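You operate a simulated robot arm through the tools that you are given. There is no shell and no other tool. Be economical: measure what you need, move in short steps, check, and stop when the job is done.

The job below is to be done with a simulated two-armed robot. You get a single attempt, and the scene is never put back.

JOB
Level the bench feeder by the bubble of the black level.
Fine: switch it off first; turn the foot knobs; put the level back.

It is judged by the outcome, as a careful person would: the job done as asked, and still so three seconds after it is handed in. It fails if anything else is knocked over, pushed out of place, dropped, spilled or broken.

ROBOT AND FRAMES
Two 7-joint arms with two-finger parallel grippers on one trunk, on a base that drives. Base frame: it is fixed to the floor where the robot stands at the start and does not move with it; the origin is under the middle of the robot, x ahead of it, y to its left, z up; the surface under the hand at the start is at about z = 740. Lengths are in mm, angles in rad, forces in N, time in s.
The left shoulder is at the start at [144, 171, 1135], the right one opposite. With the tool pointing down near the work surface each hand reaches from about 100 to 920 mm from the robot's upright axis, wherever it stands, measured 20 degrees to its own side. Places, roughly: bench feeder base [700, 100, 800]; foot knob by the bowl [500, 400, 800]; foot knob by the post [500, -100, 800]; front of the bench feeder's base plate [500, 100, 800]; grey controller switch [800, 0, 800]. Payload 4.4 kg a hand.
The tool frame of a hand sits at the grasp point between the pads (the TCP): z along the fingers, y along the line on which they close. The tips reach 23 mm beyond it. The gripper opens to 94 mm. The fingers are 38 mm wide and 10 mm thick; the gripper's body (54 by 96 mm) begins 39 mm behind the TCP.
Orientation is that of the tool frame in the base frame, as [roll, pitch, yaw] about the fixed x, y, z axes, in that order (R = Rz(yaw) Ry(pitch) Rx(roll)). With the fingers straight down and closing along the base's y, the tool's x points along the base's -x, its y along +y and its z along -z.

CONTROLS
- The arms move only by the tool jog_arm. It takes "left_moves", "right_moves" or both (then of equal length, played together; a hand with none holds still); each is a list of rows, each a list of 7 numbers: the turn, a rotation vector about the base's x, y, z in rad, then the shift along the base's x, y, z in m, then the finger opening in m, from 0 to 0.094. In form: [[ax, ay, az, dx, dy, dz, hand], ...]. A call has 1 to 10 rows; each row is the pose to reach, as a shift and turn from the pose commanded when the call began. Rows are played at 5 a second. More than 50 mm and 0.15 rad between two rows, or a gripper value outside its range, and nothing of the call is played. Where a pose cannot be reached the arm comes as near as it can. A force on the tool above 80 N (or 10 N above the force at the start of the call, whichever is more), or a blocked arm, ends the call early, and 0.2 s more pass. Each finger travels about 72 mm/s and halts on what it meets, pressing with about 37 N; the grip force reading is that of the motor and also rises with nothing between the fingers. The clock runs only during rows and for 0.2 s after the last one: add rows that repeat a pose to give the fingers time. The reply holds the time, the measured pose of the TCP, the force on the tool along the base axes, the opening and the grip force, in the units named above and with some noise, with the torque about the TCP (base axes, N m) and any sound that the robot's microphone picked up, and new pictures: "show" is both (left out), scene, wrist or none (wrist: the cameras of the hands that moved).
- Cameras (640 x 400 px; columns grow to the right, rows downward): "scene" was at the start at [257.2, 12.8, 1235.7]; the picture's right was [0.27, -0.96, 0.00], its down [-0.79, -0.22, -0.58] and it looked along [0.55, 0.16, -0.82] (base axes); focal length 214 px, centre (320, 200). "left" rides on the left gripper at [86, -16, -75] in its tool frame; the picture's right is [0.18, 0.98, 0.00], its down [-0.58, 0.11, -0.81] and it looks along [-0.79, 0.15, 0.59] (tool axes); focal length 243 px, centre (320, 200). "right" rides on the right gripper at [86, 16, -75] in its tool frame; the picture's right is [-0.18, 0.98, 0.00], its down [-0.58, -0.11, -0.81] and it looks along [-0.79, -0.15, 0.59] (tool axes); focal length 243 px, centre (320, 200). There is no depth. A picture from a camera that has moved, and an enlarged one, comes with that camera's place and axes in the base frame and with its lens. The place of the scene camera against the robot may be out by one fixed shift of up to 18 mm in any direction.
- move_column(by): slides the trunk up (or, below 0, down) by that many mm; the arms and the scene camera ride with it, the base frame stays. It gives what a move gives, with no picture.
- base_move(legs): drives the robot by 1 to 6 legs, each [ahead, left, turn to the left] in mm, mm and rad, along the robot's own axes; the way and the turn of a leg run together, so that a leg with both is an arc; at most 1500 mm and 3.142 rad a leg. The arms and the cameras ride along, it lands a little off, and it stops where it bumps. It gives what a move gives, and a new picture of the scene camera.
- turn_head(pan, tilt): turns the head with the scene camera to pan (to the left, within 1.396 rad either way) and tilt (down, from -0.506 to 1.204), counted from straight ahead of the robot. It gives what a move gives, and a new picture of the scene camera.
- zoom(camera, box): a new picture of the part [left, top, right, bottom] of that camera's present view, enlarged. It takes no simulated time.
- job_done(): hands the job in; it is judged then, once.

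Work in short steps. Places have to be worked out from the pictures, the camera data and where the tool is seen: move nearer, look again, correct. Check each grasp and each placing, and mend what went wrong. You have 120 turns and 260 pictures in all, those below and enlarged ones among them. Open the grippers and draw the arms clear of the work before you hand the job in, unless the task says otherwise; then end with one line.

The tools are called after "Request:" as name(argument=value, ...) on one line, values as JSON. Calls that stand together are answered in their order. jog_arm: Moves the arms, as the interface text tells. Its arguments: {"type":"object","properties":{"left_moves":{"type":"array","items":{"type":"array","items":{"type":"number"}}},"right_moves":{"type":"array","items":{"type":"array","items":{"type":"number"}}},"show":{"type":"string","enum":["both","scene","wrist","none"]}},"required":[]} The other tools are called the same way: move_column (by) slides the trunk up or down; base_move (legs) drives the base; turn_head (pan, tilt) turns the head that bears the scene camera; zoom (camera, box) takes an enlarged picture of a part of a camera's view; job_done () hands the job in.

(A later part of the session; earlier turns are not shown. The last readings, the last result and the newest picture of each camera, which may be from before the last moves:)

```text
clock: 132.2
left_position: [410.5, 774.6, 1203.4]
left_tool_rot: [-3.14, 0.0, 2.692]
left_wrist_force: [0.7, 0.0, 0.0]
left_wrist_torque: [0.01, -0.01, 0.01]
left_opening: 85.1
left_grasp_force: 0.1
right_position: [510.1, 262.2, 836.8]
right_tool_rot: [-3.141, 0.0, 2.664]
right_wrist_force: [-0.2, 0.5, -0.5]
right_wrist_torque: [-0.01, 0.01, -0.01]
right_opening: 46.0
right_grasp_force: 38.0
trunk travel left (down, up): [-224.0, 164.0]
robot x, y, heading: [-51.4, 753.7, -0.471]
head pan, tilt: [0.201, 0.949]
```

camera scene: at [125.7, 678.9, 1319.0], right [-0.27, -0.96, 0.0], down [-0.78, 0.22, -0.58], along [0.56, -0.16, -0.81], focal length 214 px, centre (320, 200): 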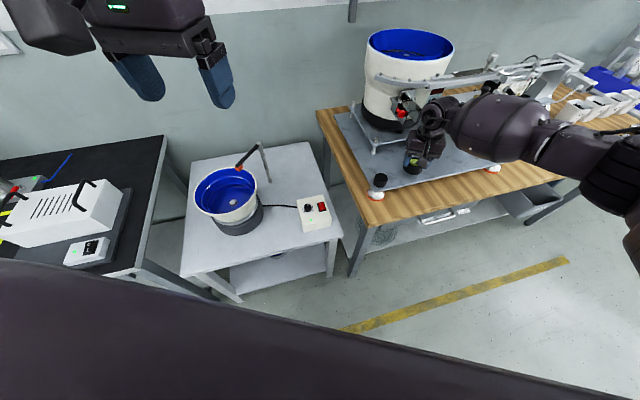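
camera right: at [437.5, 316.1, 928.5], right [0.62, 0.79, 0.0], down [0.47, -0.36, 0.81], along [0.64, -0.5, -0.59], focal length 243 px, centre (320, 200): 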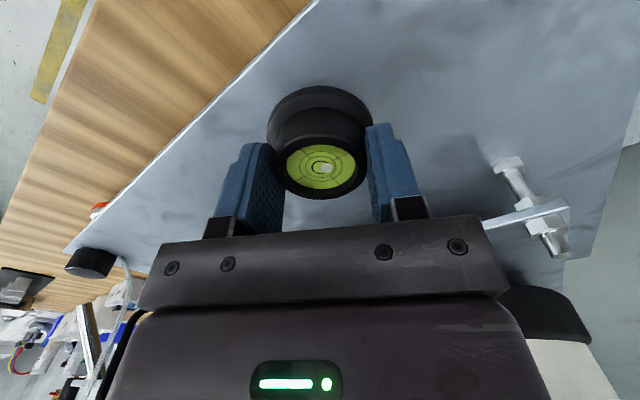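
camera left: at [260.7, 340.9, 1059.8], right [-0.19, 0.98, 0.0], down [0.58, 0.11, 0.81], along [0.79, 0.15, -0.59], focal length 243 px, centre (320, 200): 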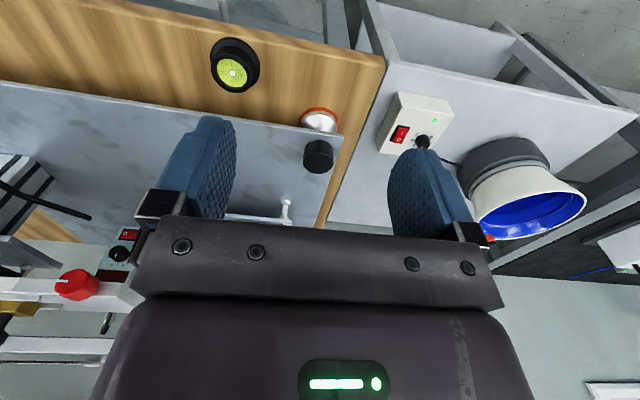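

Request:
jog_arm(right_moves=[[0, 0, 0, 0, 0, -0.002, 0.03], [0, 0, 0, 0, 0, -0.004, 0.03]], show="wrist")

```text
clock: 132.8
left_position: [409.4, 774.0, 1203.7]
left_tool_rot: [-3.14, 0.002, 2.693]
left_wrist_force: [0.0, -0.1, 0.3]
left_wrist_torque: [0.03, -0.03, 0.0]
left_opening: 84.9
left_grasp_force: 0.1
right_position: [509.4, 263.2, 836.3]
right_tool_rot: [-3.141, 0.003, 2.665]
right_wrist_force: [-3.6, -2.2, 11.1]
right_wrist_torque: [0.12, 0.37, 0.08]
right_opening: 45.8
right_grasp_force: 36.8
trunk travel left (down, up): [-224.0, 164.0]
robot x, y, heading: [-51.4, 756.6, -0.473]
head pan, tilt: [0.201, 0.949]
camera right: at [437.5, 316.6, 910.7], right [0.61, 0.79, 0.0], down [0.46, -0.36, 0.81], along [0.64, -0.5, -0.59], focal length 243 px, centre (320, 200)
```

right: 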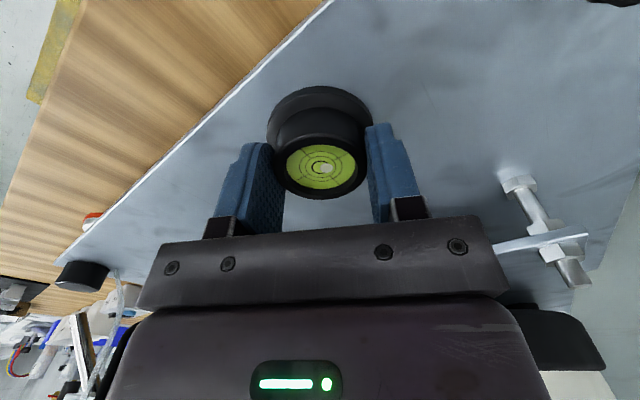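

Contact with the plate (11 N). I release, rise and draw the hand back, then read the bubble.

Request:
jog_arm(right_moves=[[0, 0, 0, 0, 0, 0.001, 0.05], [0, 0, 0, 0, 0, 0.001, 0.065], [0, 0, 0, 0, 0, 0.04, 0.065], [0, 0, 0, 0, 0, 0.08, 0.065], [0, 0, 0, -0.04, 0, 0.1, 0.065], [0, 0, 0, -0.08, 0, 0.12, 0.065], [0, 0, 0, -0.12, 0, 0.14, 0.065]], show="wrist")

Request:
zoom(camera="scene", box=[390, 140, 440, 180])

Request:
zoom(camera="scene", box=[340, 100, 520, 210])

```text
clock: 134.4
left_position: [409.2, 773.0, 1203.4]
left_tool_rot: [-3.14, 0.002, 2.693]
left_wrist_force: [-0.2, 0.2, 0.3]
left_wrist_torque: [0.04, -0.03, 0.0]
left_opening: 85.1
left_grasp_force: 0.1
right_position: [382.9, 259.1, 972.0]
right_tool_rot: [3.141, 0.0, 2.666]
right_wrist_force: [-0.7, 0.3, -0.2]
right_wrist_torque: [-0.01, -0.02, 0.01]
right_opening: 65.2
right_grasp_force: 0.1
trunk travel left (down, up): [-224.0, 164.0]
robot x, y, heading: [-48.0, 759.8, -0.471]
head pan, tilt: [0.201, 0.949]
camera right: at [311.6, 312.0, 1047.3], right [0.61, 0.79, 0.0], down [0.46, -0.36, 0.81], along [0.64, -0.5, -0.59], focal length 243 px, centre (320, 200)
```

right: 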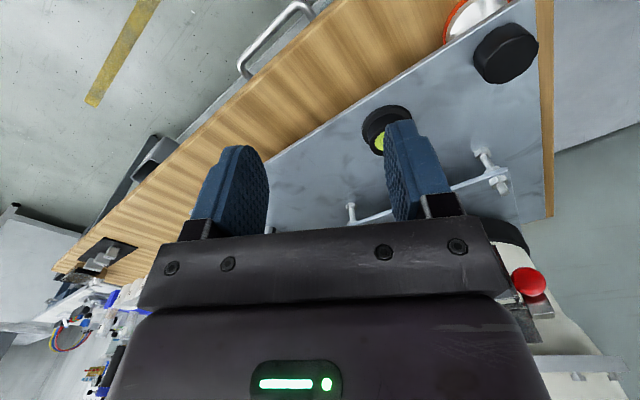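

```text
10.00 times, centred on (415, 160) of scene
camera zoom: at [123.5, 679.5, 1319.6], right [-0.27, -0.96, 0.0], down [-0.78, 0.22, -0.58], along [0.56, -0.16, -0.81], focal length 2145 px, centre (-630, 600)
```

zoom: 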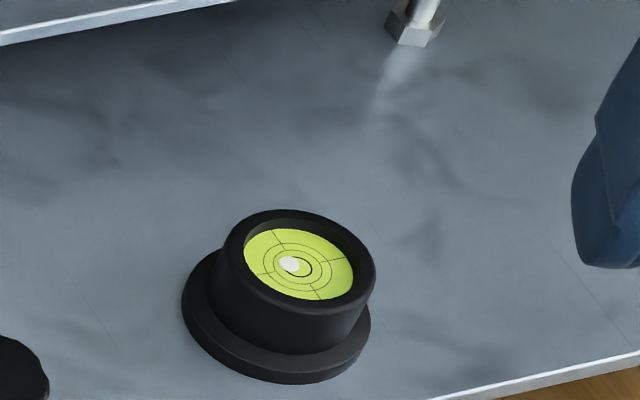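

```text
3.56 times, centred on (430, 155) of scene
camera zoom: at [123.5, 679.5, 1319.6], right [-0.27, -0.96, 0.0], down [-0.78, 0.22, -0.58], along [0.56, -0.16, -0.81], focal length 763 px, centre (-71, 360)
```

zoom: 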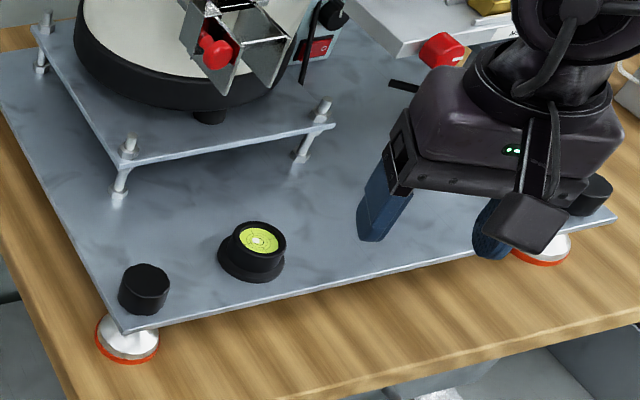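

Request:
zoom(camera="scene", box=[396, 157, 416, 169])

```text
16.00 times, centred on (406, 163) of scene
camera zoom: at [123.5, 679.5, 1319.6], right [-0.27, -0.96, 0.0], down [-0.78, 0.22, -0.58], along [0.56, -0.16, -0.81], focal length 3432 px, centre (-1056, 792)
```

zoom: 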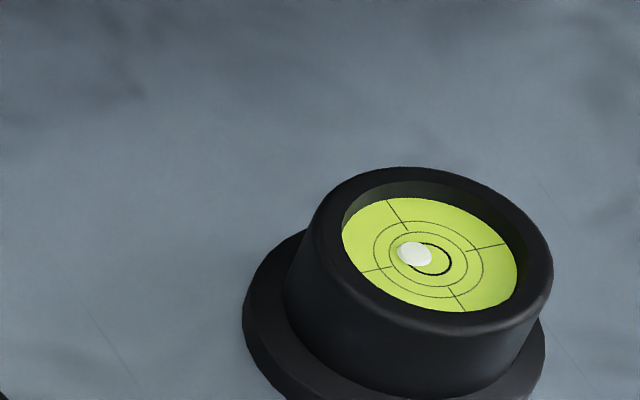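

The bubble sits toward left-rear, off by about one ring: the right front foot needs raising most. I drive round to bring the right hand to the right knob (by the post).

Request:
base_move(legs=[[-178, -91, 0], [0, 0, 0.47], [0, -605, 0], [100, 0, 0]])

Request:
turn_head(pan=-0.1, tilt=0.9)

```text
clock: 143.5
left_position: [247.5, 373.0, 1202.0]
left_tool_rot: [-3.139, -0.001, -3.121]
left_wrist_force: [0.1, -1.1, -0.3]
left_wrist_torque: [-0.02, -0.02, 0.03]
left_opening: 85.0
left_grasp_force: 0.1
right_position: [457.7, -98.1, 970.5]
right_tool_rot: [-3.141, 0.001, 3.134]
right_wrist_force: [0.1, 1.2, 0.3]
right_wrist_torque: [-0.01, -0.02, -0.01]
right_opening: 64.9
right_grasp_force: 0.0
trunk travel left (down, up): [-224.0, 164.0]
robot x, y, heading: [-151.5, 149.8, -0.003]
head pan, tilt: [0.201, 0.949]
camera scene: at [34.1, 156.3, 1319.2], right [0.2, -0.98, 0.0], down [-0.8, -0.16, -0.58], along [0.57, 0.11, -0.81], focal length 214 px, centre (320, 200)
```

scene: 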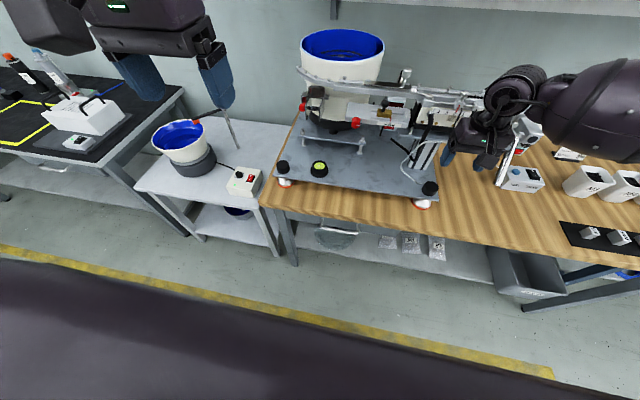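

```text
clock: 144.3
left_position: [246.8, 373.6, 1203.0]
left_tool_rot: [-3.139, 0.001, -3.123]
left_wrist_force: [-0.4, -0.1, 1.2]
left_wrist_torque: [-0.03, -0.02, 0.01]
left_opening: 85.1
left_grasp_force: 0.0
right_position: [456.9, -97.0, 971.9]
right_tool_rot: [-3.141, 0.0, 3.134]
right_wrist_force: [1.1, -0.7, 0.6]
right_wrist_torque: [-0.02, 0.01, 0.0]
right_opening: 65.0
right_grasp_force: 0.0
trunk travel left (down, up): [-224.0, 164.0]
robot x, y, heading: [-159.4, 149.3, -0.006]
head pan, tilt: [-0.099, 0.901]
camera scene: at [37.0, 134.3, 1322.9], right [-0.1, -0.99, 0.0], down [-0.78, 0.08, -0.62], along [0.62, -0.06, -0.78], focal length 214 px, centre (320, 200)
```

scene: 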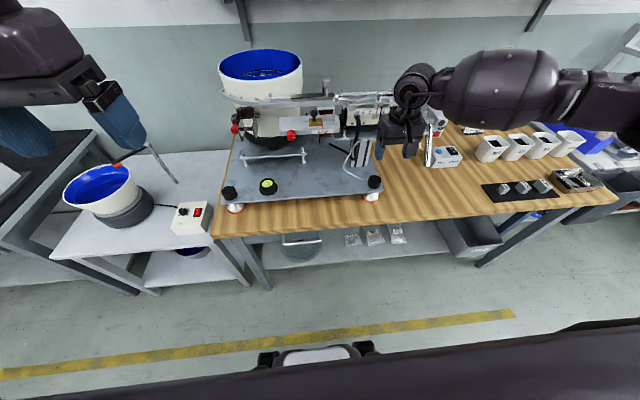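

A good view: level and both knobs visible. I take a baseline bubble reading and look at the knob with the wrist camera.

Request:
zoom(camera="scene", box=[257, 179, 277, 191])

Request:
jog_arm(right_moves=[[0, 0, 0, 0.015, 0.0, -0.02, 0.065], [0, 0, 0, 0.025, 0.005, -0.05, 0.065]], show="wrist")

```text
16.00 times, centred on (267, 185) of scene
camera zoom: at [37.0, 134.3, 1322.9], right [-0.1, -0.99, 0.0], down [-0.78, 0.08, -0.62], along [0.62, -0.06, -0.78], focal length 3432 px, centre (1168, 440)
```

zoom: 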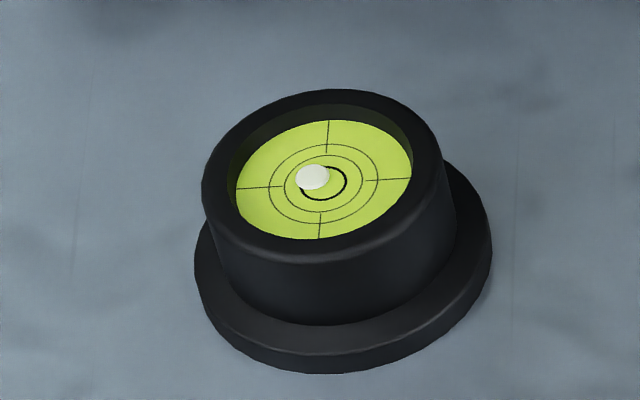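

```text
clock: 144.9
left_position: [248.6, 373.6, 1202.8]
left_tool_rot: [3.141, 0.0, -3.122]
left_wrist_force: [-0.2, -1.2, -0.2]
left_wrist_torque: [-0.01, -0.02, -0.03]
left_opening: 85.1
left_grasp_force: 0.2
right_position: [481.3, -91.6, 924.6]
right_tool_rot: [3.14, 0.001, 3.131]
right_wrist_force: [0.2, -0.4, 0.9]
right_wrist_torque: [0.01, 0.01, 0.02]
right_opening: 65.3
right_grasp_force: 0.0
trunk travel left (down, up): [-224.0, 164.0]
robot x, y, heading: [-159.4, 148.9, -0.003]
head pan, tilt: [-0.099, 0.901]
camera right: at [392.8, -74.5, 998.4], right [0.19, 0.98, 0.0], down [0.58, -0.11, 0.81], along [0.79, -0.16, -0.59], focal length 243 px, centre (320, 200)
```

right: 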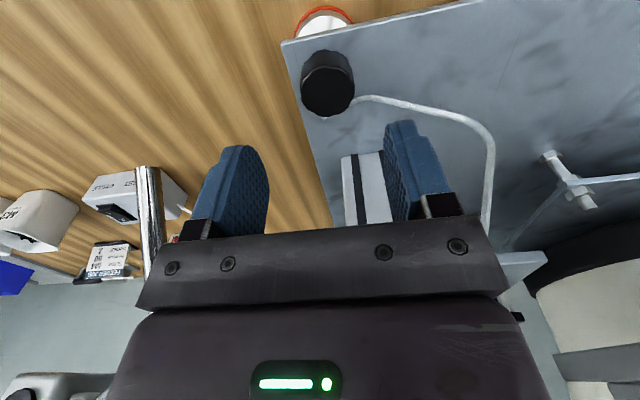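

Baseline offset ≈ (+1.9, +1.9) mm (rear-left high). Knob ≈ (489, −89), ~40 mm across, top ≈ 830. I approach above it and refine.

Request:
jog_arm(right_moves=[[0, 0, 0, 0.008, 0.003, -0.03, 0.07], [0, 0, 0, 0.008, 0.003, -0.055, 0.07]], show="wrist")

Request:
zoom(camera="scene", box=[340, 140, 420, 210])

```text
clock: 145.5
left_position: [247.7, 373.6, 1203.3]
left_tool_rot: [-3.139, 0.001, -3.122]
left_wrist_force: [0.2, -0.3, 0.3]
left_wrist_torque: [0.02, 0.0, 0.01]
left_opening: 85.0
left_grasp_force: 0.0
right_position: [489.1, -88.2, 866.9]
right_tool_rot: [3.14, -0.001, 3.133]
right_wrist_force: [-0.5, 0.3, 0.4]
right_wrist_torque: [0.01, -0.02, 0.0]
right_opening: 69.9
right_grasp_force: 0.1
trunk travel left (down, up): [-224.0, 164.0]
robot x, y, heading: [-158.0, 148.1, -0.01]
head pan, tilt: [-0.099, 0.901]
camera right: at [400.4, -72.6, 941.6], right [0.19, 0.98, 0.0], down [0.58, -0.11, 0.81], along [0.79, -0.16, -0.59], focal length 243 px, centre (320, 200)
```

right: 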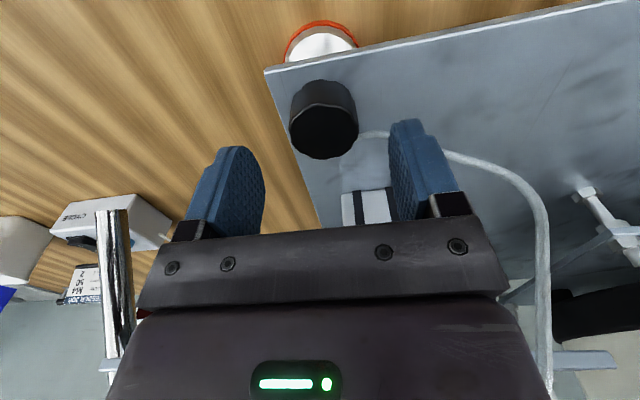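

```text
5.71 times, centred on (380, 175) of scene
camera zoom: at [37.1, 134.0, 1322.9], right [-0.1, -0.99, 0.0], down [-0.78, 0.08, -0.62], along [0.62, -0.06, -0.78], focal length 1226 px, centre (-23, 343)
```

zoom: 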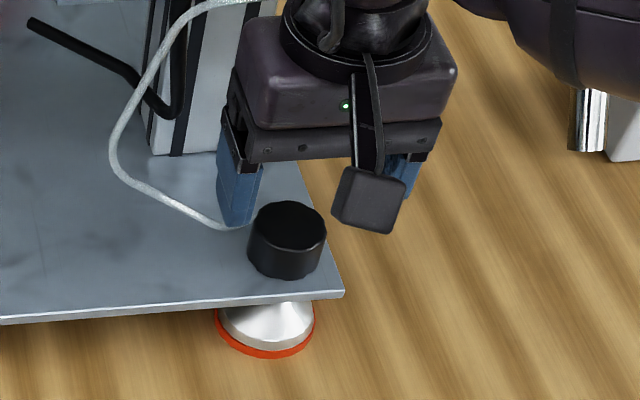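

Knob centre ≈ (486, −87), top ≈ 829. Lower to straddle it and close.

Request:
jog_arm(right_moves=[[0, 0, 0, -0.003, 0.001, -0.02, 0.07], [0, 0, 0, -0.003, 0.001, -0.032, 0.07], [0, 0, 0, -0.003, 0.001, -0.032, 0.045], [0, 0, 0, -0.003, 0.001, -0.032, 0.03], [0, 0, 0, -0.003, 0.001, -0.032, 0.025]], show="wrist")

Request:
zoom(camera="scene", box=[257, 179, 277, 191])

Request:
zoom(camera="scene", box=[340, 140, 420, 210])

```text
clock: 146.7
left_position: [247.0, 374.7, 1202.4]
left_tool_rot: [-3.138, -0.001, -3.123]
left_wrist_force: [-0.4, 0.3, 0.6]
left_wrist_torque: [0.0, 0.0, -0.02]
left_opening: 85.0
left_grasp_force: 0.0
right_position: [485.7, -87.5, 834.0]
right_tool_rot: [-3.14, 0.0, 3.132]
right_wrist_force: [-2.0, 3.7, -3.3]
right_wrist_torque: [-0.2, -0.67, 0.0]
right_opening: 41.7
right_grasp_force: 45.1
trunk travel left (down, up): [-224.0, 164.0]
robot x, y, heading: [-156.5, 153.3, -0.005]
head pan, tilt: [-0.099, 0.901]
camera right: at [397.6, -71.4, 909.4], right [0.19, 0.98, 0.0], down [0.58, -0.11, 0.81], along [0.79, -0.15, -0.59], focal length 243 px, centre (320, 200)
```

right: 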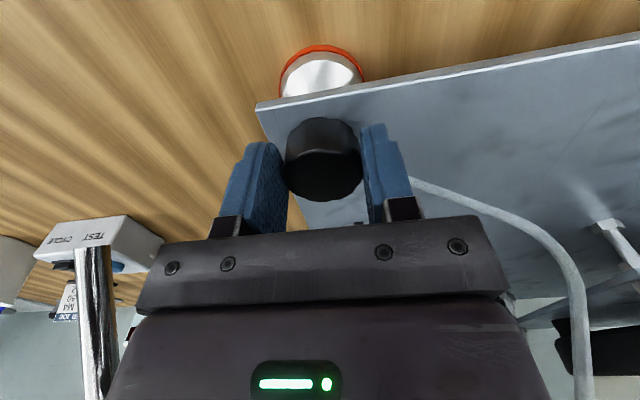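

```text
16.00 times, centred on (267, 185) of scene
camera zoom: at [37.2, 134.4, 1322.8], right [-0.1, -0.99, 0.0], down [-0.78, 0.08, -0.62], along [0.62, -0.06, -0.78], focal length 3432 px, centre (1168, 440)
```

zoom: 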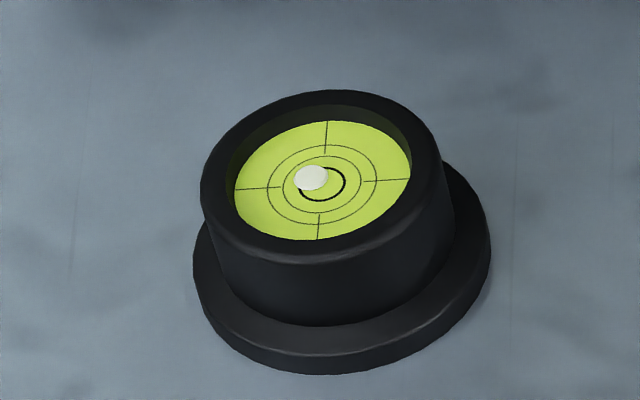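

```text
5.71 times, centred on (380, 175) of scene
camera zoom: at [37.2, 134.4, 1322.8], right [-0.1, -0.99, 0.0], down [-0.78, 0.08, -0.62], along [0.62, -0.06, -0.78], focal length 1226 px, centre (-23, 343)
```

zoom: 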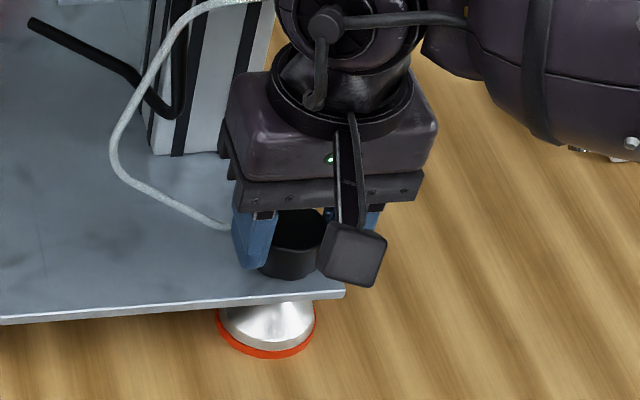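

Knob gripped (41.7 mm). I turn it clockwise (seen from above) 0.7 rad and watch the bubble.

Request:
jog_arm(right_moves=[[0, 0, -0.14, 0, 0, 0, 0.025], [0, 0, -0.28, 0, 0, 0, 0.025], [0, 0, -0.42, 0, 0, 0, 0.025], [0, 0, -0.56, 0, 0, 0, 0.025], [0, 0, -0.7, 0, 0, 0, 0.025]], show="none")

Request:
zoom(camera="scene", box=[257, 179, 277, 191])

```text
clock: 147.9
left_position: [248.5, 377.1, 1201.8]
left_tool_rot: [-3.137, -0.001, -3.122]
left_wrist_force: [0.4, -0.4, 0.0]
left_wrist_torque: [0.02, 0.03, 0.0]
left_opening: 84.8
left_grasp_force: 0.2
right_position: [489.7, -83.1, 834.8]
right_tool_rot: [3.137, -0.001, 2.435]
right_wrist_force: [8.6, 33.2, -13.6]
right_wrist_torque: [0.15, 0.06, 0.27]
right_opening: 41.5
right_grasp_force: 44.8
trunk travel left (down, up): [-224.0, 164.0]
robot x, y, heading: [-155.7, 150.9, 0.0]
head pan, tilt: [-0.099, 0.901]
```

```text
16.00 times, centred on (267, 185) of scene
camera zoom: at [39.1, 137.2, 1322.5], right [-0.1, -0.99, 0.0], down [-0.78, 0.08, -0.62], along [0.62, -0.06, -0.78], focal length 3432 px, centre (1168, 440)
```

zoom: 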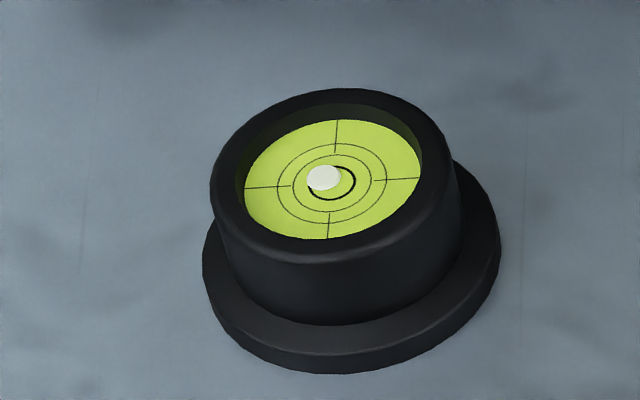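

The bubble moves the right way (offset −11,−7 → −8.5,−5 px). I relieve the side load a little and keep turning.

Request:
jog_arm(right_moves=[[0, 0, 0, 0.002, 0.004, 0, 0.025], [0, 0, -0.14, 0.002, 0.004, 0, 0.025], [0, 0, -0.28, 0.002, 0.004, 0, 0.025], [0, 0, -0.42, 0.002, 0.004, 0, 0.025], [0, 0, -0.56, 0.002, 0.004, 0, 0.025]], show="none")

Request:
zoom(camera="scene", box=[257, 179, 277, 191])

```text
clock: 149.1
left_position: [250.4, 375.8, 1201.6]
left_tool_rot: [-3.137, -0.003, -3.124]
left_wrist_force: [0.2, -0.5, 0.2]
left_wrist_torque: [0.01, -0.01, 0.02]
left_opening: 85.2
left_grasp_force: 0.0
right_position: [491.2, -80.5, 835.0]
right_tool_rot: [3.138, -0.001, 1.873]
right_wrist_force: [23.1, 35.3, -9.1]
right_wrist_torque: [-0.28, 0.03, 0.25]
right_opening: 41.8
right_grasp_force: 45.0
trunk travel left (down, up): [-224.0, 164.0]
robot x, y, heading: [-157.8, 148.5, -0.005]
head pan, tilt: [-0.099, 0.901]
```

```text
16.00 times, centred on (267, 185) of scene
camera zoom: at [40.1, 137.2, 1322.5], right [-0.1, -0.99, 0.0], down [-0.78, 0.08, -0.62], along [0.62, -0.07, -0.78], focal length 3432 px, centre (1168, 440)
```

zoom: 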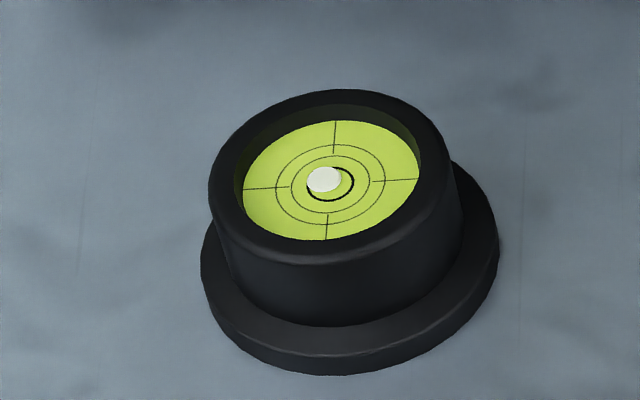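

Fitting the hand's drift shows the knob's true centre is (492.6, −87.5). I release slightly, rise, swing the wrist back the other way and regrip centred.

Request:
jog_arm(right_moves=[[0, 0, 0, 0, 0, 0, 0.052], [0, 0, 0, 0, 0, 0.0, 0.055], [0, 0, 0, 0, 0, 0.045, 0.055], [0, 0, 0.14, 0, 0, 0.055, 0.06], [0, 0, 0.28, 0, 0, 0.055, 0.065], [0, 0, 0.42, 0, 0, 0.055, 0.07], [0, 0, 0.56, 0, 0, 0.055, 0.07], [0, 0, 0.7, 0, 0, 0.055, 0.07], [0, 0, 0.84, 0, 0, 0.055, 0.07], [0, 0, 0.98, 0, 0, 0.055, 0.07]], show="none")

Request:
jog_arm(right_moves=[[0, 0, 0.14, 0, 0, 0, 0.07], [0, 0, 0.28, 0, 0, 0, 0.07], [0, 0, 0.42, 0, 0, 0, 0.07], [0, 0, 0.56, 0, 0, 0, 0.07], [0, 0, 0.7, 0, 0, 0, 0.07], [0, 0, 0.84, 0, 0, 0, 0.07], [0, 0, 0.98, 0, 0, 0, 0.07]], show="wrist")

Request:
zoom(camera="scene", box=[257, 179, 277, 191])

```text
clock: 151.3
left_position: [247.4, 374.4, 1203.5]
left_tool_rot: [-3.139, -0.002, -3.123]
left_wrist_force: [0.2, 0.3, 0.3]
left_wrist_torque: [-0.01, 0.03, 0.02]
left_opening: 84.9
left_grasp_force: 0.2
right_position: [490.4, -84.8, 890.9]
right_tool_rot: [3.142, -0.001, 2.854]
right_wrist_force: [-0.9, 0.7, 0.3]
right_wrist_torque: [0.0, -0.01, 0.05]
right_opening: 69.8
right_grasp_force: 0.1
trunk travel left (down, up): [-224.0, 164.0]
robot x, y, heading: [-156.5, 152.2, 0.0]
head pan, tilt: [-0.099, 0.901]
```

```text
clock: 152.9
left_position: [248.6, 373.5, 1203.3]
left_tool_rot: [-3.139, 0.001, -3.123]
left_wrist_force: [-1.1, 0.2, -0.1]
left_wrist_torque: [0.01, 0.0, 0.0]
left_opening: 85.1
left_grasp_force: 0.1
right_position: [488.6, -83.9, 890.6]
right_tool_rot: [-3.142, 0.0, -2.449]
right_wrist_force: [-0.5, 1.3, 0.6]
right_wrist_torque: [-0.05, 0.05, 0.02]
right_opening: 70.0
right_grasp_force: 0.1
trunk travel left (down, up): [-224.0, 164.0]
robot x, y, heading: [-157.1, 147.6, -0.003]
head pan, tilt: [-0.099, 0.901]
camera right: at [409.6, -127.7, 964.7], right [-0.49, 0.87, 0.0], down [0.52, 0.29, 0.81], along [0.7, 0.39, -0.59], focal length 243 px, centre (320, 200)
```

right: 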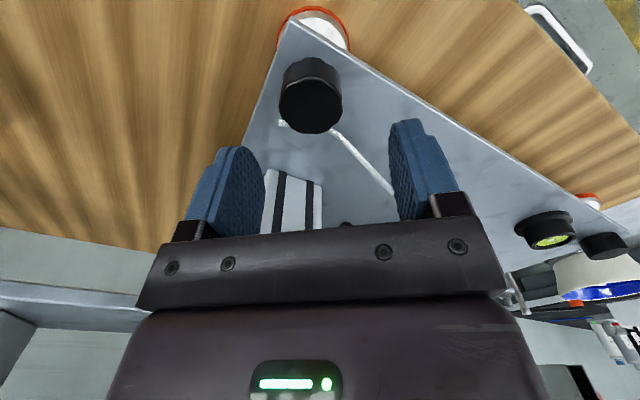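

```text
16.00 times, centred on (267, 185) of scene
camera zoom: at [37.2, 134.2, 1322.9], right [-0.1, -0.99, 0.0], down [-0.78, 0.08, -0.62], along [0.62, -0.06, -0.78], focal length 3432 px, centre (1168, 440)
```

zoom: 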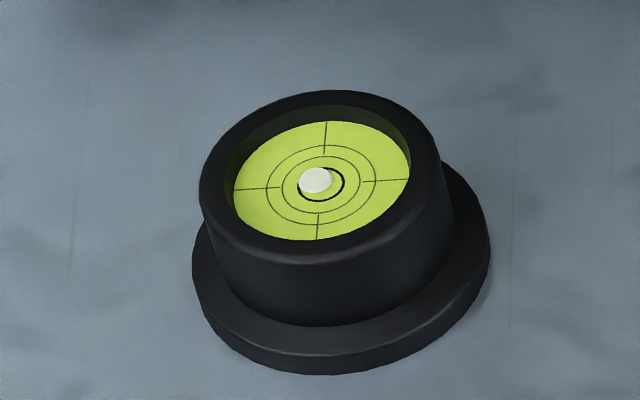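

Offset now (−5.5, −4) px; 1.26 rad gave about half of the correction, so ~1.3 rad more. Lower, grip and turn.

Request:
jog_arm(right_moves=[[0, 0, 0, 0.002, -0.005, -0.03, 0.07], [0, 0, 0, 0.002, -0.005, -0.056, 0.07], [0, 0, 0, 0.002, -0.005, -0.056, 0.045], [0, 0, 0, 0.002, -0.005, -0.056, 0.03], [0, 0, 0, 0.002, -0.005, -0.056, 0.025]], show="none")

Request:
jog_arm(right_moves=[[0, 0, -0.14, 0, 0, 0, 0.025], [0, 0, -0.28, 0, 0, 0, 0.025], [0, 0, -0.42, 0, 0, 0, 0.025], [0, 0, -0.56, 0, 0, 0, 0.025], [0, 0, -0.7, 0, 0, 0, 0.025], [0, 0, -0.84, 0, 0, 0, 0.025], [0, 0, -0.98, 0, 0, 0, 0.025], [0, 0, -1.1, 0, 0, 0, 0.025]], show="none")

Request:
zoom(camera="scene", box=[257, 179, 277, 191])

```text
clock: 154.1
left_position: [245.9, 375.0, 1201.8]
left_tool_rot: [-3.139, 0.002, -3.121]
left_wrist_force: [0.2, -0.4, -0.5]
left_wrist_torque: [-0.04, -0.02, 0.02]
left_opening: 85.1
left_grasp_force: 0.1
right_position: [491.8, -90.8, 833.1]
right_tool_rot: [3.142, 0.001, -2.45]
right_wrist_force: [-5.3, 5.4, 0.0]
right_wrist_torque: [0.75, -0.25, 0.02]
right_opening: 41.4
right_grasp_force: 45.5
trunk travel left (down, up): [-224.0, 164.0]
robot x, y, heading: [-157.2, 150.1, -0.005]
head pan, tilt: [-0.099, 0.901]
```

```text
clock: 155.9
left_position: [247.3, 375.0, 1201.8]
left_tool_rot: [-3.139, 0.0, -3.121]
left_wrist_force: [0.5, -0.6, 0.1]
left_wrist_torque: [0.01, 0.02, -0.01]
left_opening: 85.0
left_grasp_force: 0.1
right_position: [491.3, -86.6, 833.5]
right_tool_rot: [3.141, -0.001, 2.733]
right_wrist_force: [-12.4, 27.4, -15.0]
right_wrist_torque: [0.31, -0.52, 0.1]
right_opening: 41.0
right_grasp_force: 45.0
trunk travel left (down, up): [-224.0, 164.0]
robot x, y, heading: [-151.5, 151.9, -0.005]
head pan, tilt: [-0.099, 0.901]
```

```text
16.00 times, centred on (267, 185) of scene
camera zoom: at [37.2, 136.3, 1322.7], right [-0.1, -0.99, 0.0], down [-0.78, 0.08, -0.62], along [0.62, -0.06, -0.78], focal length 3432 px, centre (1168, 440)
```

zoom: 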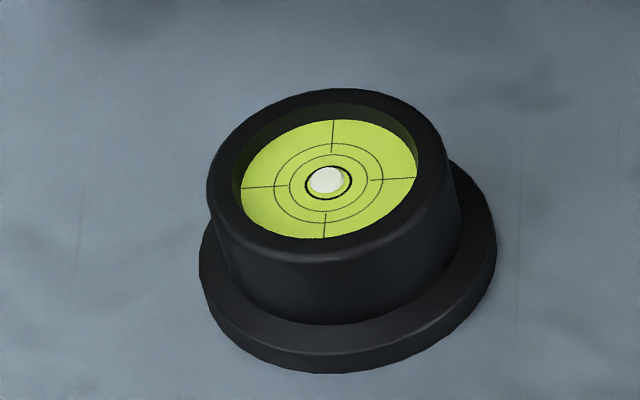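

Close: bubble nearly in the ring. I turn 0.4 rad more, then release to read without load.

Request:
jog_arm(right_moves=[[0, 0, -0.14, 0, 0, 0, 0.025], [0, 0, -0.28, 0, 0, 0, 0.025], [0, 0, -0.4, 0, 0, 0, 0.025], [0, 0, -0.4, 0, 0, 0, 0.052], [0, 0, -0.4, 0, 0, 0, 0.06], [0, 0, -0.4, 0, 0, 0.045, 0.06], [0, 0, -0.4, 0, 0, 0.08, 0.065]], show="none")

Request:
zoom(camera="scene", box=[261, 181, 273, 189])

```text
clock: 157.5
left_position: [246.6, 374.4, 1202.3]
left_tool_rot: [-3.137, 0.003, -3.121]
left_wrist_force: [-0.5, -0.2, -0.2]
left_wrist_torque: [-0.01, 0.0, 0.02]
left_opening: 84.8
left_grasp_force: 0.0
right_position: [489.9, -91.4, 913.6]
right_tool_rot: [3.14, 0.004, 2.332]
right_wrist_force: [-1.6, -0.4, 0.6]
right_wrist_torque: [0.02, 0.01, -0.01]
right_opening: 64.8
right_grasp_force: 0.0
trunk travel left (down, up): [-224.0, 164.0]
robot x, y, heading: [-160.7, 150.1, -0.008]
head pan, tilt: [-0.099, 0.901]
```

```text
16.00 times, centred on (267, 185) of scene
camera zoom: at [36.9, 134.1, 1323.0], right [-0.1, -0.99, 0.0], down [-0.78, 0.08, -0.62], along [0.62, -0.06, -0.78], focal length 3432 px, centre (1168, 440)
```

zoom: 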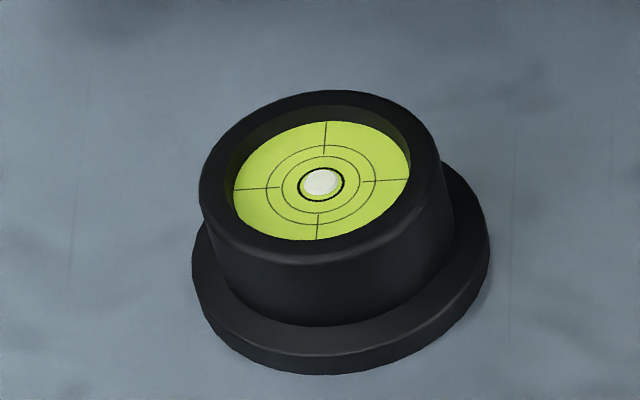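

Inside the ring; remaining ≈ (−0.5, −2) px, i.e. rear a touch high: both front feet want about half a radian more. I do the right one now.

Request:
jog_arm(right_moves=[[0, 0, 0, 0.002, 0.003, -0.04, 0.065], [0, 0, 0, 0.002, 0.003, -0.079, 0.065], [0, 0, 0, 0.002, 0.003, -0.079, 0.04], [0, 0, 0, 0.002, 0.003, -0.079, 0.025], [0, 0, -0.13, 0.002, 0.003, -0.079, 0.025], [0, 0, -0.26, 0.002, 0.003, -0.079, 0.025], [0, 0, -0.39, 0.002, 0.003, -0.079, 0.025], [0, 0, -0.52, 0.002, 0.003, -0.079, 0.025]], show="none")

Request:
jog_arm(right_moves=[[0, 0, 0, 0, 0, 0, 0.052], [0, 0, 0, 0, 0, 0, 0.06], [0, 0, 0, 0, 0, 0.045, 0.06], [0, 0, 0.1, -0.02, 0, 0.085, 0.065], [0, 0, 0.2, -0.05, 0, 0.11, 0.065]], show="none")

Request:
zoom(camera="scene", box=[261, 181, 273, 189])

```text
clock: 159.3
left_position: [248.7, 374.5, 1202.4]
left_tool_rot: [-3.137, 0.001, -3.123]
left_wrist_force: [0.9, -0.2, -0.6]
left_wrist_torque: [0.0, -0.03, 0.01]
left_opening: 85.1
left_grasp_force: 0.1
right_position: [493.3, -83.9, 835.4]
right_tool_rot: [3.14, -0.002, 1.811]
right_wrist_force: [10.6, 15.8, -1.8]
right_wrist_torque: [-0.07, 0.18, 0.04]
right_opening: 41.2
right_grasp_force: 45.2
trunk travel left (down, up): [-224.0, 164.0]
robot x, y, heading: [-156.9, 150.0, -0.001]
head pan, tilt: [-0.099, 0.901]
```

```text
clock: 160.5
left_position: [246.1, 373.5, 1202.5]
left_tool_rot: [-3.139, 0.002, -3.123]
left_wrist_force: [-0.3, -0.9, 0.5]
left_wrist_torque: [-0.01, -0.05, -0.04]
left_opening: 85.1
left_grasp_force: 0.0
right_position: [440.4, -85.2, 947.1]
right_tool_rot: [-3.14, 0.001, 2.012]
right_wrist_force: [-0.1, 0.1, 0.9]
right_wrist_torque: [0.0, 0.02, 0.0]
right_opening: 64.7
right_grasp_force: 0.0
trunk travel left (down, up): [-224.0, 164.0]
robot x, y, heading: [-160.5, 148.3, -0.004]
head pan, tilt: [-0.099, 0.901]
```

```text
16.00 times, centred on (267, 185) of scene
camera zoom: at [36.3, 134.1, 1323.1], right [-0.1, -0.99, 0.0], down [-0.78, 0.08, -0.62], along [0.62, -0.06, -0.78], focal length 3432 px, centre (1168, 440)
```

zoom: 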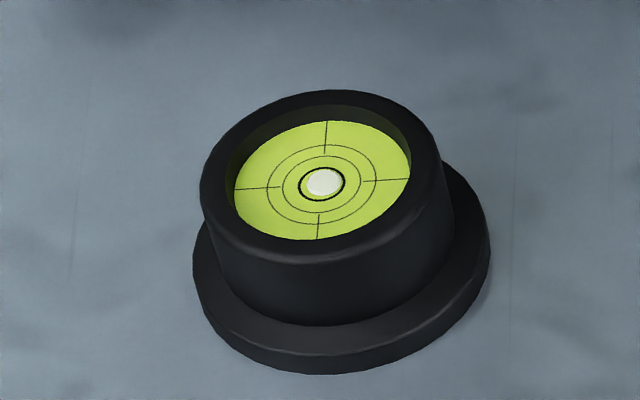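

Now (+2, −1.5) px as predicted; the left knob needs about 0.5 rad clockwise. I draw back, and drive left to it.

Request:
jog_arm(right_moves=[[0, 0, 0.14, -0.04, 0, 0.01, 0.07], [0, 0, 0.28, -0.05, 0, 0.01, 0.07], [0, 0, 0.42, -0.05, 0, 0.01, 0.07], [0, 0, 0.56, -0.05, 0, 0.01, 0.07], [0, 0, 0.7, -0.05, 0, 0.01, 0.07], [0, 0, 0.84, -0.05, 0, 0.01, 0.07], [0, 0, 0.95, -0.05, 0, 0.01, 0.07]], show="none")

Request:
base_move(legs=[[0, 452, 0]])

Request:
jog_arm(right_moves=[[0, 0, 0, 0.04, 0, 0, 0.07], [0, 0, 0, 0.08, 0, -0.02, 0.07], [0, 0, 0, 0.095, 0, -0.05, 0.07]], show="wrist")

```text
clock: 162.1
left_position: [247.3, 374.7, 1202.6]
left_tool_rot: [-3.14, 0.001, -3.124]
left_wrist_force: [-0.4, 0.2, 0.9]
left_wrist_torque: [0.01, 0.0, -0.03]
left_opening: 85.0
left_grasp_force: 0.1
right_position: [393.4, -87.4, 955.9]
right_tool_rot: [-3.14, 0.0, 2.964]
right_wrist_force: [0.4, -0.3, 0.3]
right_wrist_torque: [0.01, -0.04, -0.03]
right_opening: 70.0
right_grasp_force: 0.0
trunk travel left (down, up): [-224.0, 164.0]
robot x, y, heading: [-156.3, 151.9, -0.008]
head pan, tilt: [-0.099, 0.901]
```

```text
clock: 166.7
left_position: [256.9, 822.4, 1203.3]
left_tool_rot: [-3.141, 0.0, 3.14]
left_wrist_force: [0.7, 0.3, 0.3]
left_wrist_torque: [-0.01, 0.0, -0.01]
left_opening: 85.3
left_grasp_force: 0.1
right_position: [394.5, 361.4, 955.3]
right_tool_rot: [3.141, 0.0, 2.944]
right_wrist_force: [0.3, -0.2, -0.9]
right_wrist_torque: [-0.04, -0.01, 0.01]
right_opening: 70.1
right_grasp_force: 0.0
trunk travel left (down, up): [-224.0, 164.0]
robot x, y, heading: [-150.7, 604.3, -0.024]
head pan, tilt: [-0.099, 0.901]
camera scene: at [42.8, 587.1, 1322.9], right [-0.12, -0.99, 0.0], down [-0.78, 0.09, -0.62], along [0.62, -0.08, -0.78], focal length 214 px, centre (320, 200)
```

scene: 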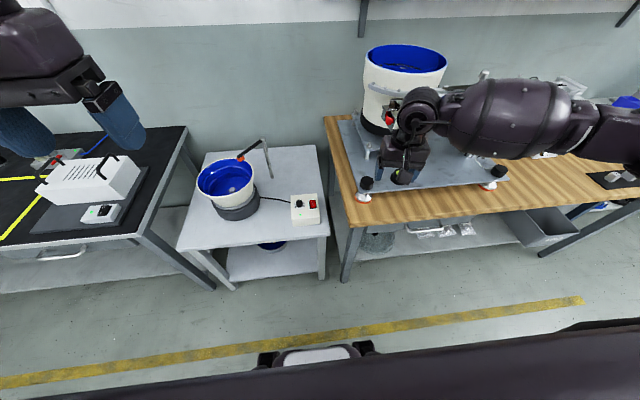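

```text
clock: 167.4
left_position: [257.7, 822.8, 1201.8]
left_tool_rot: [-3.14, 0.0, -3.141]
left_wrist_force: [-0.2, -0.4, -0.1]
left_wrist_torque: [-0.01, 0.0, 0.0]
left_opening: 85.1
left_grasp_force: 0.0
right_position: [490.3, 358.8, 902.7]
right_tool_rot: [-3.141, -0.001, 2.945]
right_wrist_force: [-0.7, -1.0, 0.7]
right_wrist_torque: [0.01, -0.01, 0.01]
right_opening: 69.9
right_grasp_force: 0.1
trunk travel left (down, up): [-224.0, 164.0]
robot x, y, heading: [-148.6, 606.0, -0.021]
head pan, tilt: [-0.099, 0.901]
camera right: at [405.7, 390.7, 977.4], right [0.37, 0.93, 0.0], down [0.55, -0.22, 0.81], along [0.75, -0.3, -0.59], focal length 243 px, centre (320, 200)
```

right: 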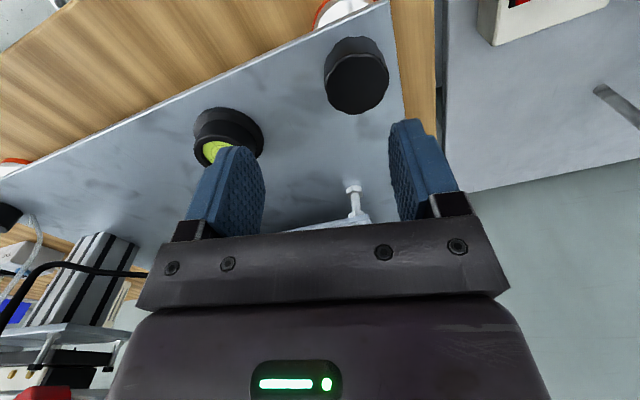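

Left knob ≈ (490, 384). Align above it and recheck.

Request:
jog_arm(right_moves=[[0, 0, 0, 0.0, 0.025, -0.015, 0.07], [0, 0, 0, 0.0, 0.025, -0.04, 0.07]], show="wrist")

```text
clock: 168.1
left_position: [256.1, 821.5, 1202.7]
left_tool_rot: [-3.14, 0.0, -3.14]
left_wrist_force: [0.1, -0.4, 0.0]
left_wrist_torque: [0.0, -0.01, -0.01]
left_opening: 85.1
left_grasp_force: 0.0
right_position: [491.4, 384.9, 859.9]
right_tool_rot: [-3.142, 0.001, 2.945]
right_wrist_force: [0.2, -0.3, -0.1]
right_wrist_torque: [0.01, -0.02, -0.03]
right_opening: 70.0
right_grasp_force: 0.0
trunk travel left (down, up): [-224.0, 164.0]
robot x, y, heading: [-149.2, 605.3, -0.021]
head pan, tilt: [-0.099, 0.901]
camera right: at [406.7, 417.5, 934.9], right [0.37, 0.93, 0.0], down [0.55, -0.22, 0.81], along [0.75, -0.3, -0.59], focal length 243 px, centre (320, 200)
```

right: 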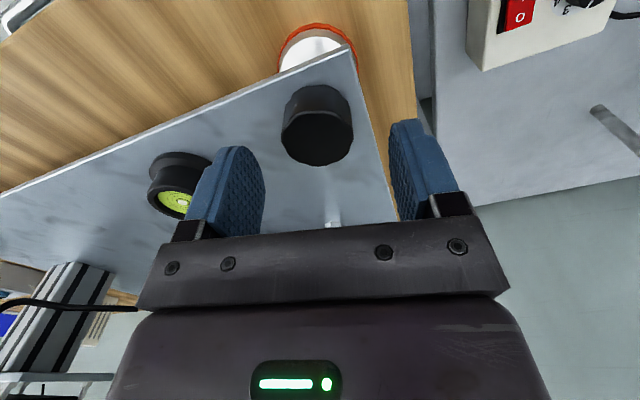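

Request:
jog_arm(right_moves=[[0, 0, 0, 0.0, -0.001, -0.026, 0.07], [0, 0, 0, 0.0, -0.001, -0.026, 0.045], [0, 0, 0, 0.0, -0.001, -0.026, 0.03], [0, 0, 0, 0.0, -0.001, -0.026, 0.025], [0, 0, -0.13, 0.0, -0.001, -0.026, 0.025], [0, 0, -0.26, 0.0, -0.001, -0.026, 0.025], [0, 0, -0.39, 0.0, -0.001, -0.026, 0.025], [0, 0, -0.5, 0.0, -0.001, -0.026, 0.025]], show="none")

Request:
jog_arm(right_moves=[[0, 0, 0, 0, 0, 0, 0.052], [0, 0, 0, 0, 0, 0, 0.06], [0, 0, 0, 0, 0, 0.045, 0.065], [0, 0, 0.1, -0.03, 0, 0.075, 0.065], [0, 0, 0.2, -0.065, 0, 0.1, 0.065], [0, 0, 0.3, -0.1, 0, 0.12, 0.065]], show="scene")

```text
clock: 169.8
left_position: [260.2, 822.4, 1200.8]
left_tool_rot: [-3.141, -0.002, -3.141]
left_wrist_force: [0.0, -0.3, -1.0]
left_wrist_torque: [0.0, 0.0, -0.01]
left_opening: 85.1
left_grasp_force: 0.1
right_position: [490.8, 385.4, 835.6]
right_tool_rot: [3.141, -0.002, 2.445]
right_wrist_force: [11.0, -1.7, -23.1]
right_wrist_torque: [-0.63, -1.04, 0.03]
right_opening: 41.3
right_grasp_force: 45.3
trunk travel left (down, up): [-224.0, 164.0]
robot x, y, heading: [-148.6, 606.8, -0.017]
head pan, tilt: [-0.099, 0.901]
```

```text
clock: 171.2
left_position: [255.8, 821.4, 1202.9]
left_tool_rot: [-3.14, 0.001, -3.141]
left_wrist_force: [-0.7, -0.3, 1.0]
left_wrist_torque: [0.01, -0.05, 0.03]
left_opening: 85.0
left_grasp_force: 0.1
right_position: [388.2, 381.5, 961.1]
right_tool_rot: [3.141, 0.0, 2.745]
right_wrist_force: [0.0, -1.2, 0.0]
right_wrist_torque: [-0.03, 0.0, 0.01]
right_opening: 64.9
right_grasp_force: 0.1
trunk travel left (down, up): [-224.0, 164.0]
robot x, y, heading: [-149.4, 602.5, -0.022]
head pan, tilt: [-0.099, 0.901]
camera scene: at [41.9, 586.7, 1323.1], right [-0.12, -0.99, 0.0], down [-0.78, 0.09, -0.62], along [0.62, -0.07, -0.78], focal length 214 px, centre (320, 200)
```

scene: 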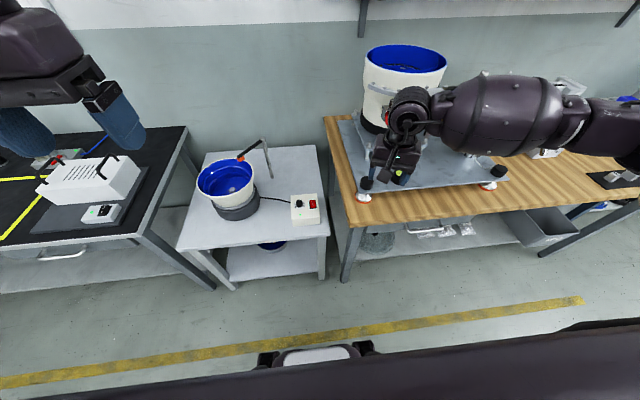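

Request:
zoom(camera="scene", box=[390, 166, 414, 182])

Request:
zoom(camera="right", box=[100, 60, 400, 240])

```text
16.00 times, centred on (402, 174) of scene
camera zoom: at [41.9, 586.7, 1323.1], right [-0.12, -0.99, 0.0], down [-0.78, 0.09, -0.62], along [0.62, -0.07, -0.78], focal length 3432 px, centre (-992, 616)
```

zoom: 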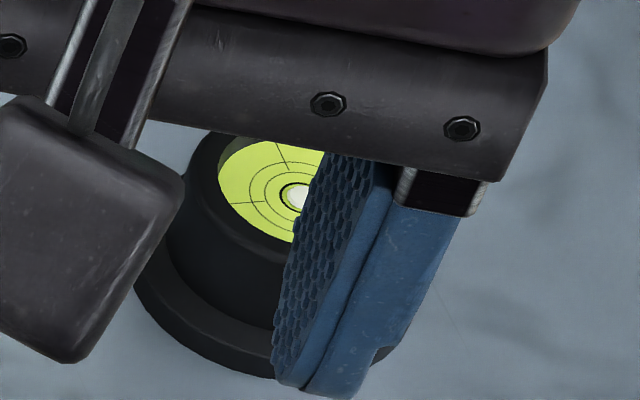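

```text
2.13 times, centred on (250, 150) of right
camera zoom: at [312.0, 429.4, 1034.3], right [0.55, 0.84, 0.0], down [0.49, -0.32, 0.81], along [0.67, -0.44, -0.59], focal length 518 px, centre (469, 307)
```

zoom: 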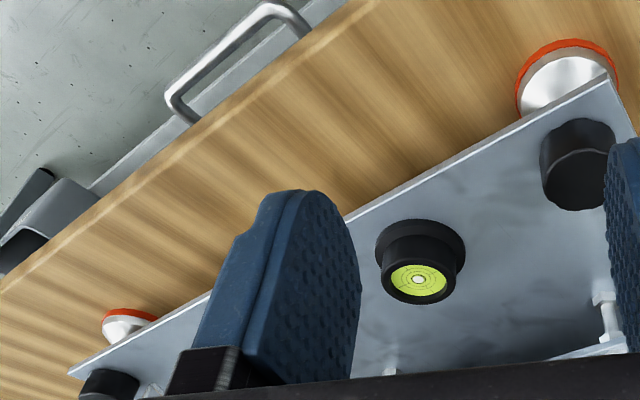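

Request:
zoom(camera="right", box=[286, 184, 308, 198])

Request:
jog_arm(right_moves=[[0, 0, 0, -0.03, -0.02, 0.02, 0.065], [0, 0, 0, -0.06, -0.04, 0.04, 0.065], [0, 0, 0, -0.09, -0.06, 0.06, 0.065]], show="none")

Request:
zoom(camera="scene", box=[390, 166, 414, 182])

```text
16.00 times, centred on (297, 191) of right
camera zoom: at [312.0, 429.4, 1034.3], right [0.55, 0.84, 0.0], down [0.49, -0.32, 0.81], along [0.67, -0.44, -0.59], focal length 3882 px, centre (688, 344)
```

zoom: 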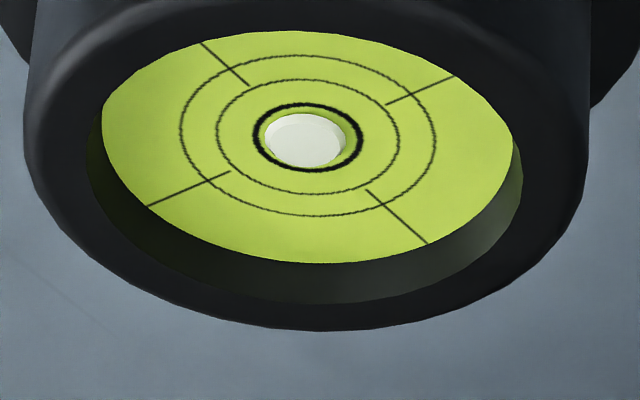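

```text
clock: 172.1
left_position: [256.1, 822.5, 1203.2]
left_tool_rot: [-3.14, 0.005, 3.141]
left_wrist_force: [-0.8, 0.0, 0.6]
left_wrist_torque: [0.03, -0.01, -0.04]
left_opening: 85.0
left_grasp_force: 0.0
right_position: [297.7, 320.8, 1020.2]
right_tool_rot: [3.141, 0.001, 2.745]
right_wrist_force: [0.0, 0.8, 0.3]
right_wrist_torque: [0.02, -0.02, -0.01]
right_opening: 65.1
right_grasp_force: 0.2
trunk travel left (down, up): [-224.0, 164.0]
robot x, y, heading: [-148.7, 604.4, -0.024]
head pan, tilt: [-0.099, 0.901]
```

```text
16.00 times, centred on (402, 174) of scene
camera zoom: at [40.9, 586.2, 1323.3], right [-0.12, -0.99, 0.0], down [-0.78, 0.1, -0.62], along [0.62, -0.07, -0.78], focal length 3432 px, centre (-992, 616)
```

zoom: 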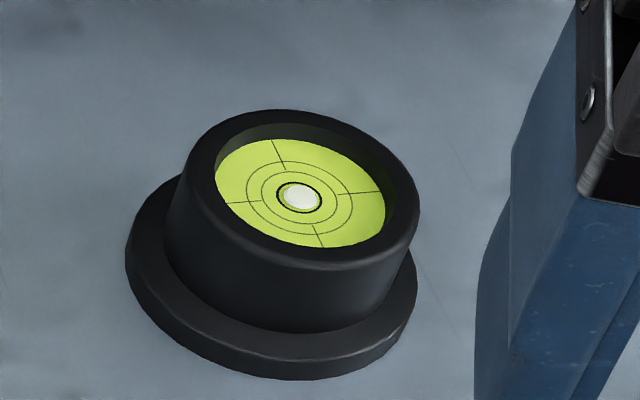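

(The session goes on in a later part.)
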